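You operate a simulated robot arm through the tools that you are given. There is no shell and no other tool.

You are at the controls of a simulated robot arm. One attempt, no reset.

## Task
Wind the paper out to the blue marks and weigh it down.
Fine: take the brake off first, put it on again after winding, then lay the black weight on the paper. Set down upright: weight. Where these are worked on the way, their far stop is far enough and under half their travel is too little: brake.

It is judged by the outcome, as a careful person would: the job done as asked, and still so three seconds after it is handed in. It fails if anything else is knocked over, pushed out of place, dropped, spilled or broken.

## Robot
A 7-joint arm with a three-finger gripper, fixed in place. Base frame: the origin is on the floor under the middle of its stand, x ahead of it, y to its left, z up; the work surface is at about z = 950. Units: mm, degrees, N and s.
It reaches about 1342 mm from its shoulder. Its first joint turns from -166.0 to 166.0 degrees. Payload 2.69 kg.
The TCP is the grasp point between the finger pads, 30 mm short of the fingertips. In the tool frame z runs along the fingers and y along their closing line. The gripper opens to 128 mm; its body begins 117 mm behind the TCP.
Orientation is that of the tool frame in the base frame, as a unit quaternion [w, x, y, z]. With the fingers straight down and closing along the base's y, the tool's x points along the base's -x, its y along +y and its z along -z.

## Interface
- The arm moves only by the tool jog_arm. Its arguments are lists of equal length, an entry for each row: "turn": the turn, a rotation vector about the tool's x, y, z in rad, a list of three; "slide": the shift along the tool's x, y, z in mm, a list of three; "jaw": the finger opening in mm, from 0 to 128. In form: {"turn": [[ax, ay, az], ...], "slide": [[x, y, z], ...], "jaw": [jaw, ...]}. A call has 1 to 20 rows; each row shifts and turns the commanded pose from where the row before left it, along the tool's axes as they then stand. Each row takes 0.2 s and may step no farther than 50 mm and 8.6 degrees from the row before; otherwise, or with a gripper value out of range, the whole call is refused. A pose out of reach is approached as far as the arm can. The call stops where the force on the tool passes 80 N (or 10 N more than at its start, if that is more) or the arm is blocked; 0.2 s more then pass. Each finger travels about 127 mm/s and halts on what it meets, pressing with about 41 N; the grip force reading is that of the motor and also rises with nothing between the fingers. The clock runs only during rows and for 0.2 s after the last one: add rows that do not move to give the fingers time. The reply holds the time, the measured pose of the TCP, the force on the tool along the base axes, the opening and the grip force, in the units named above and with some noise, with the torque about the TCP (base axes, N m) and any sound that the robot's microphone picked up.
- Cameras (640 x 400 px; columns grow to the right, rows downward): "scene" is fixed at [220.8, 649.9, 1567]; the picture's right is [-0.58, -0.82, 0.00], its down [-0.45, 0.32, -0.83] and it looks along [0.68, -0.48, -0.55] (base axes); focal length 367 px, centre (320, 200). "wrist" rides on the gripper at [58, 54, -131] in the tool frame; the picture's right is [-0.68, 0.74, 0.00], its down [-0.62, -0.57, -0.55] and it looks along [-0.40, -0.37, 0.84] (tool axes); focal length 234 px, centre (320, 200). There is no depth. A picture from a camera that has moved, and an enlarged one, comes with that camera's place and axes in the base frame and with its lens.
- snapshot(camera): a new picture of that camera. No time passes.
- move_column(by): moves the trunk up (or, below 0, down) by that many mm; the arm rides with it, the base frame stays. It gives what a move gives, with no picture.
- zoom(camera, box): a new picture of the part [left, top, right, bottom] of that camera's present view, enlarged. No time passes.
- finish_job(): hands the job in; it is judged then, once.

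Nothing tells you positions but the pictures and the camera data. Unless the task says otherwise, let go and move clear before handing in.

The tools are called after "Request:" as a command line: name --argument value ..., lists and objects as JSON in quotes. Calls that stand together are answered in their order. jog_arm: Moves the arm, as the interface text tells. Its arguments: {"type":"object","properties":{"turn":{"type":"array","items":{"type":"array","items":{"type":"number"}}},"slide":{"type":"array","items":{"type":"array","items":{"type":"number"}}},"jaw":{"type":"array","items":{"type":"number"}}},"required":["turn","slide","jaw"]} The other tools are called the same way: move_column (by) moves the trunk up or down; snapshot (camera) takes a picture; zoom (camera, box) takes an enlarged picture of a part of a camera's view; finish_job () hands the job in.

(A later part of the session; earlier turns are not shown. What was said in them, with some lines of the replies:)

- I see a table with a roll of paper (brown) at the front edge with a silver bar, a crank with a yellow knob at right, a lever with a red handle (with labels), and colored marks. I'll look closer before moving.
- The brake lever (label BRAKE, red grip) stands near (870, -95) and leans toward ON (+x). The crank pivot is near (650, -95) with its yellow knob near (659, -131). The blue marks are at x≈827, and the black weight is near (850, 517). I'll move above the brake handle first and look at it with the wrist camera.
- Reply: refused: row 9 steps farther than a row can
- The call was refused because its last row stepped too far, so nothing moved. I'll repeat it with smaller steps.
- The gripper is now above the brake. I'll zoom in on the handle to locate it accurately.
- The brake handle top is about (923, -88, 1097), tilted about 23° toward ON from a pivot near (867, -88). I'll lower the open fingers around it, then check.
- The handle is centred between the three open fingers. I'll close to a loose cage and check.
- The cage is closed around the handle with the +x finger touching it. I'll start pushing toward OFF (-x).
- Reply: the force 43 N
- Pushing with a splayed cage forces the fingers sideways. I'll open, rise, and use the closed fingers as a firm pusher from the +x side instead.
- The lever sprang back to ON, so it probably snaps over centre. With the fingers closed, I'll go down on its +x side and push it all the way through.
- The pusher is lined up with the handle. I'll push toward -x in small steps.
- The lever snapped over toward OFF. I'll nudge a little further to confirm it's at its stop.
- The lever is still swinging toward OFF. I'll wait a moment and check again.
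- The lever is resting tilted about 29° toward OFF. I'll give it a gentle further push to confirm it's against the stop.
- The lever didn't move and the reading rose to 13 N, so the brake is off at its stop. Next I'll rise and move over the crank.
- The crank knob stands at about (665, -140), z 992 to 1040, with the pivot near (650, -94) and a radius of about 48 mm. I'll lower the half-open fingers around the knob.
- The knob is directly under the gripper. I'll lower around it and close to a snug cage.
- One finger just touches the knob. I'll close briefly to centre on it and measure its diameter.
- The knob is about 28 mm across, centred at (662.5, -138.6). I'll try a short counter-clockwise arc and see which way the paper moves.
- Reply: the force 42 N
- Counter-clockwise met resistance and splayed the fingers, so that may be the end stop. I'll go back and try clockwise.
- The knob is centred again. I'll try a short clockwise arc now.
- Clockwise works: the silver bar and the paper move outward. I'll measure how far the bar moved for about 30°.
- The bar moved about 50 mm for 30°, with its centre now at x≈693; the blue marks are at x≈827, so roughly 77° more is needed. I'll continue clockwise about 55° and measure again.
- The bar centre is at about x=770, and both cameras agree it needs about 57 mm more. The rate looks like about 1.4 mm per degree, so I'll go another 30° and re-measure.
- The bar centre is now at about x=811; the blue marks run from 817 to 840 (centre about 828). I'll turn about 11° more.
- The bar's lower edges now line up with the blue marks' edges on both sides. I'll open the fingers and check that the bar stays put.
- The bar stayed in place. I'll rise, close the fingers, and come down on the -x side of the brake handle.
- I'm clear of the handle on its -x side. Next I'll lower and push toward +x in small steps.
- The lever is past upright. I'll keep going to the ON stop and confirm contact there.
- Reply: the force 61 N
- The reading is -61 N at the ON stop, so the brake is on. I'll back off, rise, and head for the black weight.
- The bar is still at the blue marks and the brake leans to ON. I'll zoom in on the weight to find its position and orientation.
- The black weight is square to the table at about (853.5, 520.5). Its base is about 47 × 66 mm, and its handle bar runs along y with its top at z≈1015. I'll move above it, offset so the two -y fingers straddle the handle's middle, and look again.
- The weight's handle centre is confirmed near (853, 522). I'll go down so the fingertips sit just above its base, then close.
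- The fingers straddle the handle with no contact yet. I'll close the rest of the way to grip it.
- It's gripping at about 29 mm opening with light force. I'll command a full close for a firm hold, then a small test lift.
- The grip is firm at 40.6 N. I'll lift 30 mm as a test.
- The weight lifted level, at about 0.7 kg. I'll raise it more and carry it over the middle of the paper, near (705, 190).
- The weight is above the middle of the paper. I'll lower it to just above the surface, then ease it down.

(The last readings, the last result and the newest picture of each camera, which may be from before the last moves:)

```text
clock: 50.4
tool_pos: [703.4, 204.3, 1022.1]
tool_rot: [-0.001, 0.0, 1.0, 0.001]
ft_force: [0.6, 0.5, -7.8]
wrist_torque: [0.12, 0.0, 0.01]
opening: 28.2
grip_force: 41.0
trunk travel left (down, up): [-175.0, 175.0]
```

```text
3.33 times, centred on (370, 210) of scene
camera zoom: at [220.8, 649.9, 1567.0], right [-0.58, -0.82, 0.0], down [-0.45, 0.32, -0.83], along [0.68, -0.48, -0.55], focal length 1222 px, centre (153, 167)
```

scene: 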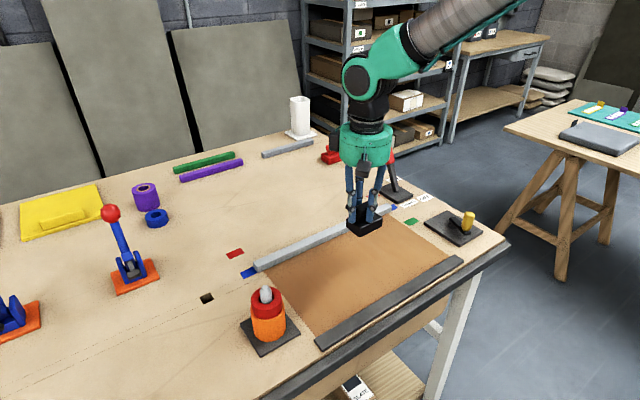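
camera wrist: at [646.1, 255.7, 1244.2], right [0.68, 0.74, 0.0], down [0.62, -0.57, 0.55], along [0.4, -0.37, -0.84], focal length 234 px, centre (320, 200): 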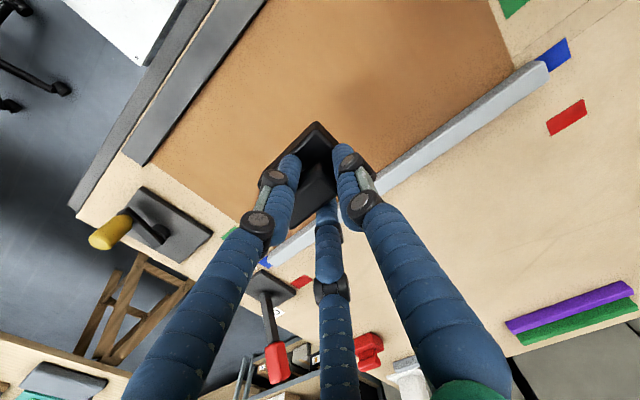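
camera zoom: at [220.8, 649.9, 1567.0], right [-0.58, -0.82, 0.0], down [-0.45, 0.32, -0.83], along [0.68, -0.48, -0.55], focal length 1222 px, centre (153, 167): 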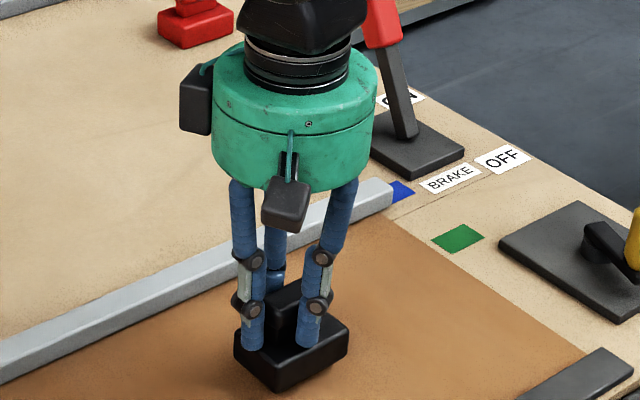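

Request:
jog_arm --turn '[[0, 0, 0], [0, 0, 0], [0, 0, 0], [0, 0, 0]]' --slide '[[0, 0, 3], [0, 0, 2], [0, 0, 1.5], [0, 0, 0]]' --jaw '[0, 0, 0, 0]'

```text
clock: 51.4
tool_pos: [702.9, 203.3, 1016.1]
tool_rot: [0.0, 0.0, 1.0, 0.0]
ft_force: [0.6, -0.3, -8.3]
wrist_torque: [0.16, 0.03, -0.05]
opening: 28.2
grip_force: 41.5
trunk travel left (down, up): [-175.0, 175.0]
```

The weight still hangs free. I'll keep easing down in 1 mm steps until the load comes off.

Request:
jog_arm --turn '[[0, 0, 0], [0, 0, 0], [0, 0, 0]]' --slide '[[0, 0, 1], [0, 0, 1], [0, 0, 0]]' --jaw '[0, 0, 0]'

Request:
jog_arm --turn '[[0, 0, 0], [0, 0, 0]]' --slide '[[0, 0, 1], [0, 0, 0]]' --jaw '[0, 0]'

```text
clock: 52.2
tool_pos: [703.6, 204.2, 1013.8]
tool_rot: [-0.001, 0.0, 1.0, 0.0]
ft_force: [-0.1, 0.5, -8.8]
wrist_torque: [0.14, -0.03, -0.01]
opening: 28.3
grip_force: 41.2
trunk travel left (down, up): [-175.0, 175.0]
```

```text
clock: 52.8
tool_pos: [703.1, 203.6, 1012.5]
tool_rot: [0.0, 0.0, 1.0, 0.001]
ft_force: [0.5, 0.4, -8.3]
wrist_torque: [0.14, 0.06, 0.0]
opening: 28.1
grip_force: 41.2
trunk travel left (down, up): [-175.0, 175.0]
```

Request:
jog_arm --turn '[[0, 0, 0], [0, 0, 0]]' --slide '[[0, 0, 1], [0, 0, 0]]' --jaw '[0, 0]'

Request:
zoom --camera "scene" --box '[320, 190, 420, 260]'

```text
clock: 53.4
tool_pos: [704.0, 202.3, 1012.0]
tool_rot: [0.0, 0.0, 1.0, 0.0]
ft_force: [0.6, 0.1, -7.6]
wrist_torque: [0.16, -0.02, -0.02]
opening: 28.0
grip_force: 40.9
trunk travel left (down, up): [-175.0, 175.0]
```

```text
5.71 times, centred on (370, 225) of scene
camera zoom: at [220.8, 649.9, 1567.0], right [-0.58, -0.82, 0.0], down [-0.45, 0.32, -0.83], along [0.68, -0.48, -0.55], focal length 2095 px, centre (34, 57)
```

zoom: 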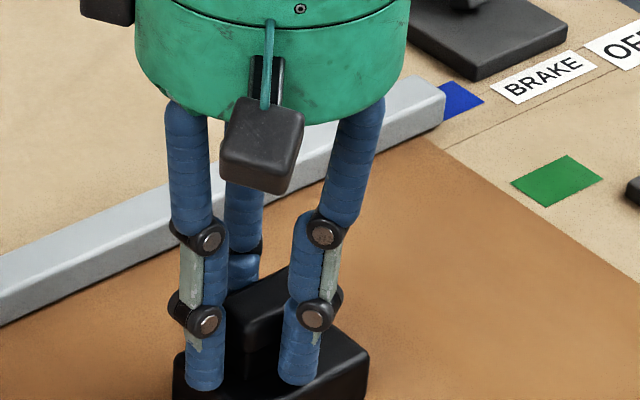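

Request:
jog_arm --turn '[[0, 0, 0], [0, 0, 0]]' --slide '[[0, 0, 1], [0, 0, 0]]' --jaw '[0, 0]'

Request:
jog_arm --turn '[[0, 0, 0], [0, 0, 0]]' --slide '[[0, 0, 0.7], [0, 0, 0]]' --jaw '[0, 0]'

```text
clock: 54.0
tool_pos: [702.5, 202.0, 1010.8]
tool_rot: [-0.001, 0.0, 1.0, 0.001]
ft_force: [0.1, -0.1, -4.0]
wrist_torque: [-0.11, 0.04, 0.01]
opening: 28.2
grip_force: 41.3
trunk travel left (down, up): [-175.0, 175.0]
```

```text
clock: 54.6
tool_pos: [703.3, 203.7, 1011.2]
tool_rot: [0.002, -0.001, 1.0, 0.0]
ft_force: [0.0, -3.4, 6.9]
wrist_torque: [-0.62, 0.07, 0.04]
opening: 28.2
grip_force: 41.4
trunk travel left (down, up): [-175.0, 175.0]
```

The weight is resting on the paper; the reading went from -8 to +7 N. I'll release gently and look before withdrawing.

Request:
jog_arm --turn '[[0, 0, 0], [0, 0, 0], [0, 0, 0], [0, 0, 0], [0, 0, 0]]' --slide '[[0, 0, -0.4], [0, 0, 0], [0, 0, 0], [0, 0, 0], [0, 0, 0]]' --jaw '[20, 30, 50, 80, 90]'

Request:
zoom --camera "wrist" --box '[220, 80, 420, 260]'

Request:
zoom --camera "scene" --box '[290, 150, 450, 270]'

```text
clock: 55.8
tool_pos: [703.1, 203.6, 1010.7]
tool_rot: [0.0, 0.0, 1.0, 0.0]
ft_force: [-1.5, -0.6, 0.4]
wrist_torque: [-0.02, 0.0, 0.0]
opening: 90.3
grip_force: 0.1
trunk travel left (down, up): [-175.0, 175.0]
```

```text
2.22 times, centred on (320, 170) of wrist
camera zoom: at [645.1, 256.3, 1142.3], right [0.68, 0.74, 0.0], down [0.62, -0.57, 0.55], along [0.4, -0.37, -0.84], focal length 520 px, centre (320, 267)
```

zoom: 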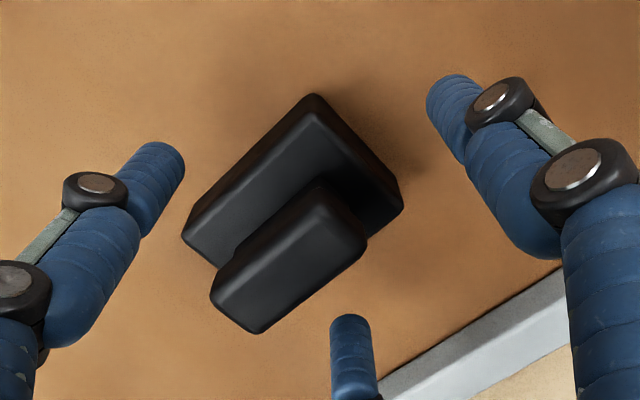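

```text
3.33 times, centred on (370, 210) of scene
camera zoom: at [220.8, 649.9, 1567.0], right [-0.58, -0.82, 0.0], down [-0.45, 0.32, -0.83], along [0.68, -0.48, -0.55], focal length 1222 px, centre (153, 167)
```

zoom: 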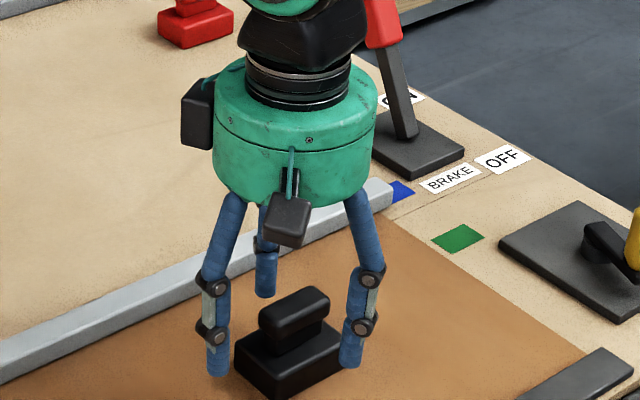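

The weight stands upright on the paper and the fingers are clear of it. I'll raise the arm straight up and do a final check.

Request:
jog_arm --turn '[[0, 0, 0], [0, 0, 0], [0, 0, 0], [0, 0, 0], [0, 0, 0], [0, 0, 0], [0, 0, 0], [0, 0, 0]]' --slide '[[0, 0, -20], [0, 0, -30], [0, 0, -45], [0, 0, -45], [0, 0, -45], [0, 0, -45], [0, 0, -45], [0, 0, 0]]' --jaw '[90, 90, 90, 90, 90, 90, 90, 90]'

Request:
snapshot --camera "scene"

Request:
snapshot --camera "wrist"

Request:
zoom --camera "scene" --box '[330, 130, 490, 250]'

Request:
zoom --camera "scene" --box '[210, 230, 330, 310]'

```text
clock: 57.6
tool_pos: [703.2, 199.6, 1286.5]
tool_rot: [0.0, 0.001, 1.0, 0.0]
ft_force: [-0.6, -0.3, -0.1]
wrist_torque: [0.01, -0.02, 0.02]
opening: 89.8
grip_force: 0.1
trunk travel left (down, up): [-175.0, 175.0]
```

```text
taken
```

scene: 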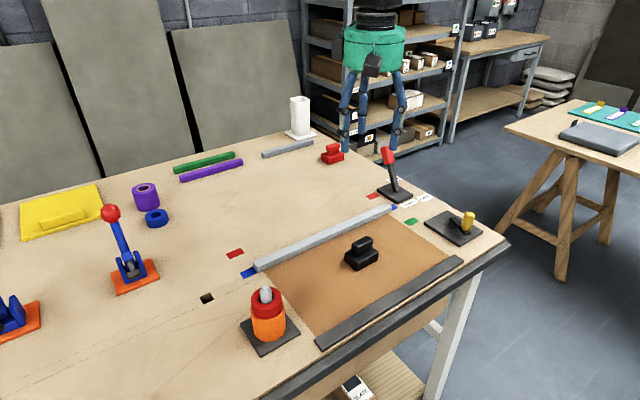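

```text
taken
camera wrist: at [645.5, 253.2, 1418.3], right [0.68, 0.74, 0.0], down [0.62, -0.57, 0.55], along [0.4, -0.37, -0.84], focal length 234 px, centre (320, 200)
```

wrist: 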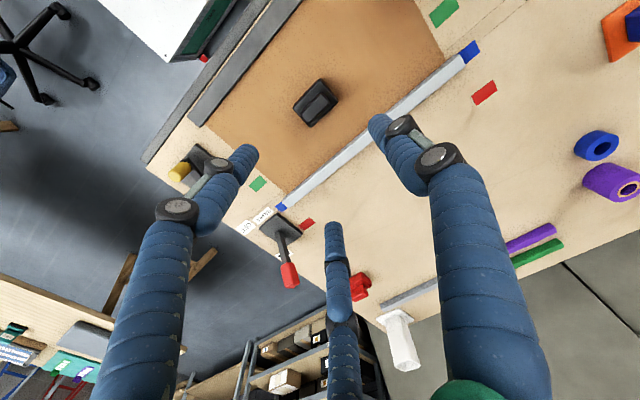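

```text
3.33 times, centred on (410, 190) of scene
camera zoom: at [220.8, 649.9, 1567.0], right [-0.58, -0.82, 0.0], down [-0.45, 0.32, -0.83], along [0.68, -0.48, -0.55], focal length 1222 px, centre (20, 233)
```

zoom: 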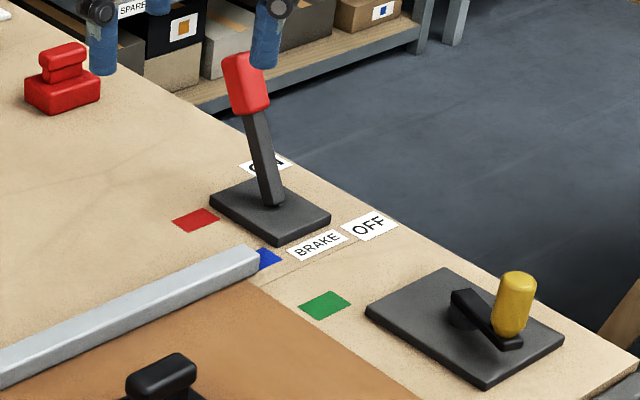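

```text
5.00 times, centred on (270, 270) of scene
camera zoom: at [220.8, 649.9, 1567.0], right [-0.58, -0.82, 0.0], down [-0.45, 0.32, -0.83], along [0.68, -0.48, -0.55], focal length 1833 px, centre (570, -150)
```

zoom: 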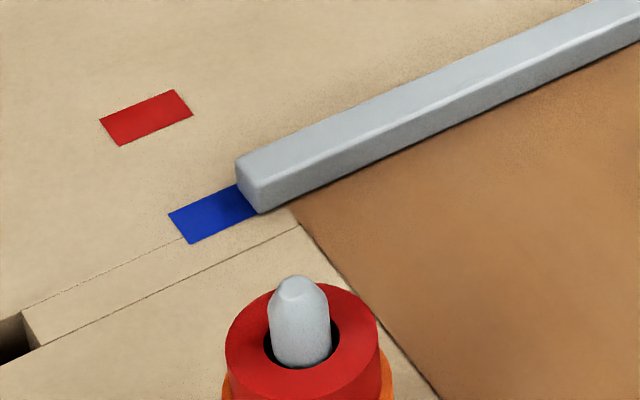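

The bar sits on the blue marks, the brake leans to ON, and the weight is upright on the paper. I'll check the alignment once more from overhead.

Request:
zoom --camera "wrist" --box '[400, 20, 520, 110]'

Request:
zoom --camera "wrist" --box '[230, 160, 350, 300]'

```text
4.44 times, centred on (460, 65) of wrist
camera zoom: at [645.5, 253.2, 1418.3], right [0.68, 0.74, 0.0], down [0.62, -0.57, 0.55], along [0.4, -0.37, -0.84], focal length 1041 px, centre (-302, 800)
```

zoom: 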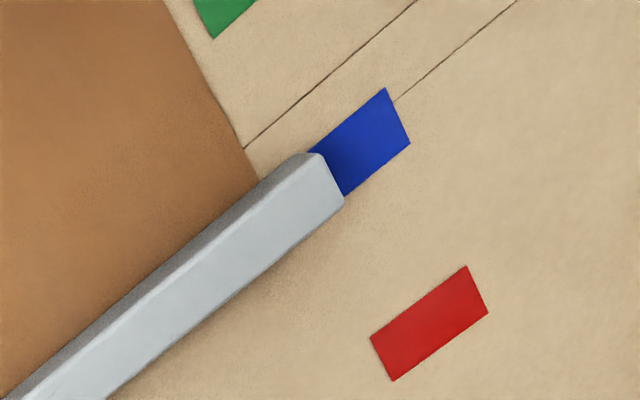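

```text
2.86 times, centred on (290, 230) of wrist
camera zoom: at [645.5, 253.2, 1418.3], right [0.68, 0.74, 0.0], down [0.62, -0.57, 0.55], along [0.4, -0.37, -0.84], focal length 669 px, centre (406, 114)
```

zoom: 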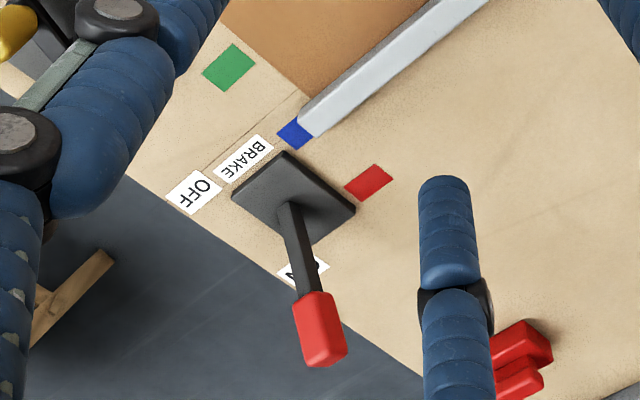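

The paper bar lines up with both blue marks, the brake is back on at its stop, and the black weight stands upright on the paper. The arm is clear of everything, so I'm handing the job in.

Request:
finish_job

```text
The job is handed in.
```

The paper is wound out to the blue marks, the brake is back on, and the black weight stands upright on the paper. I've handed the job in, but no verdict came back.

- **Brake:** I pushed the lever to its OFF stop before winding. Afterwards I pushed it back until it met the ON stop.
- **Paper:** the crank wound it out clockwise, and the silver bar's edges line up with the blue marks on both sides. The bar had not moved when I checked again at the end.
- **Weight:** it sits near the middle of the paper, and the fingers are open and well clear above it.

My first try at the brake, with the fingers loosely around the handle, only moved it partway and it sprang back to ON. I then pushed it over with closed fingers. I also turned the crank briefly the wrong way, and it did not move. In the final pictures, nothing else on the table looked moved or knocked over.
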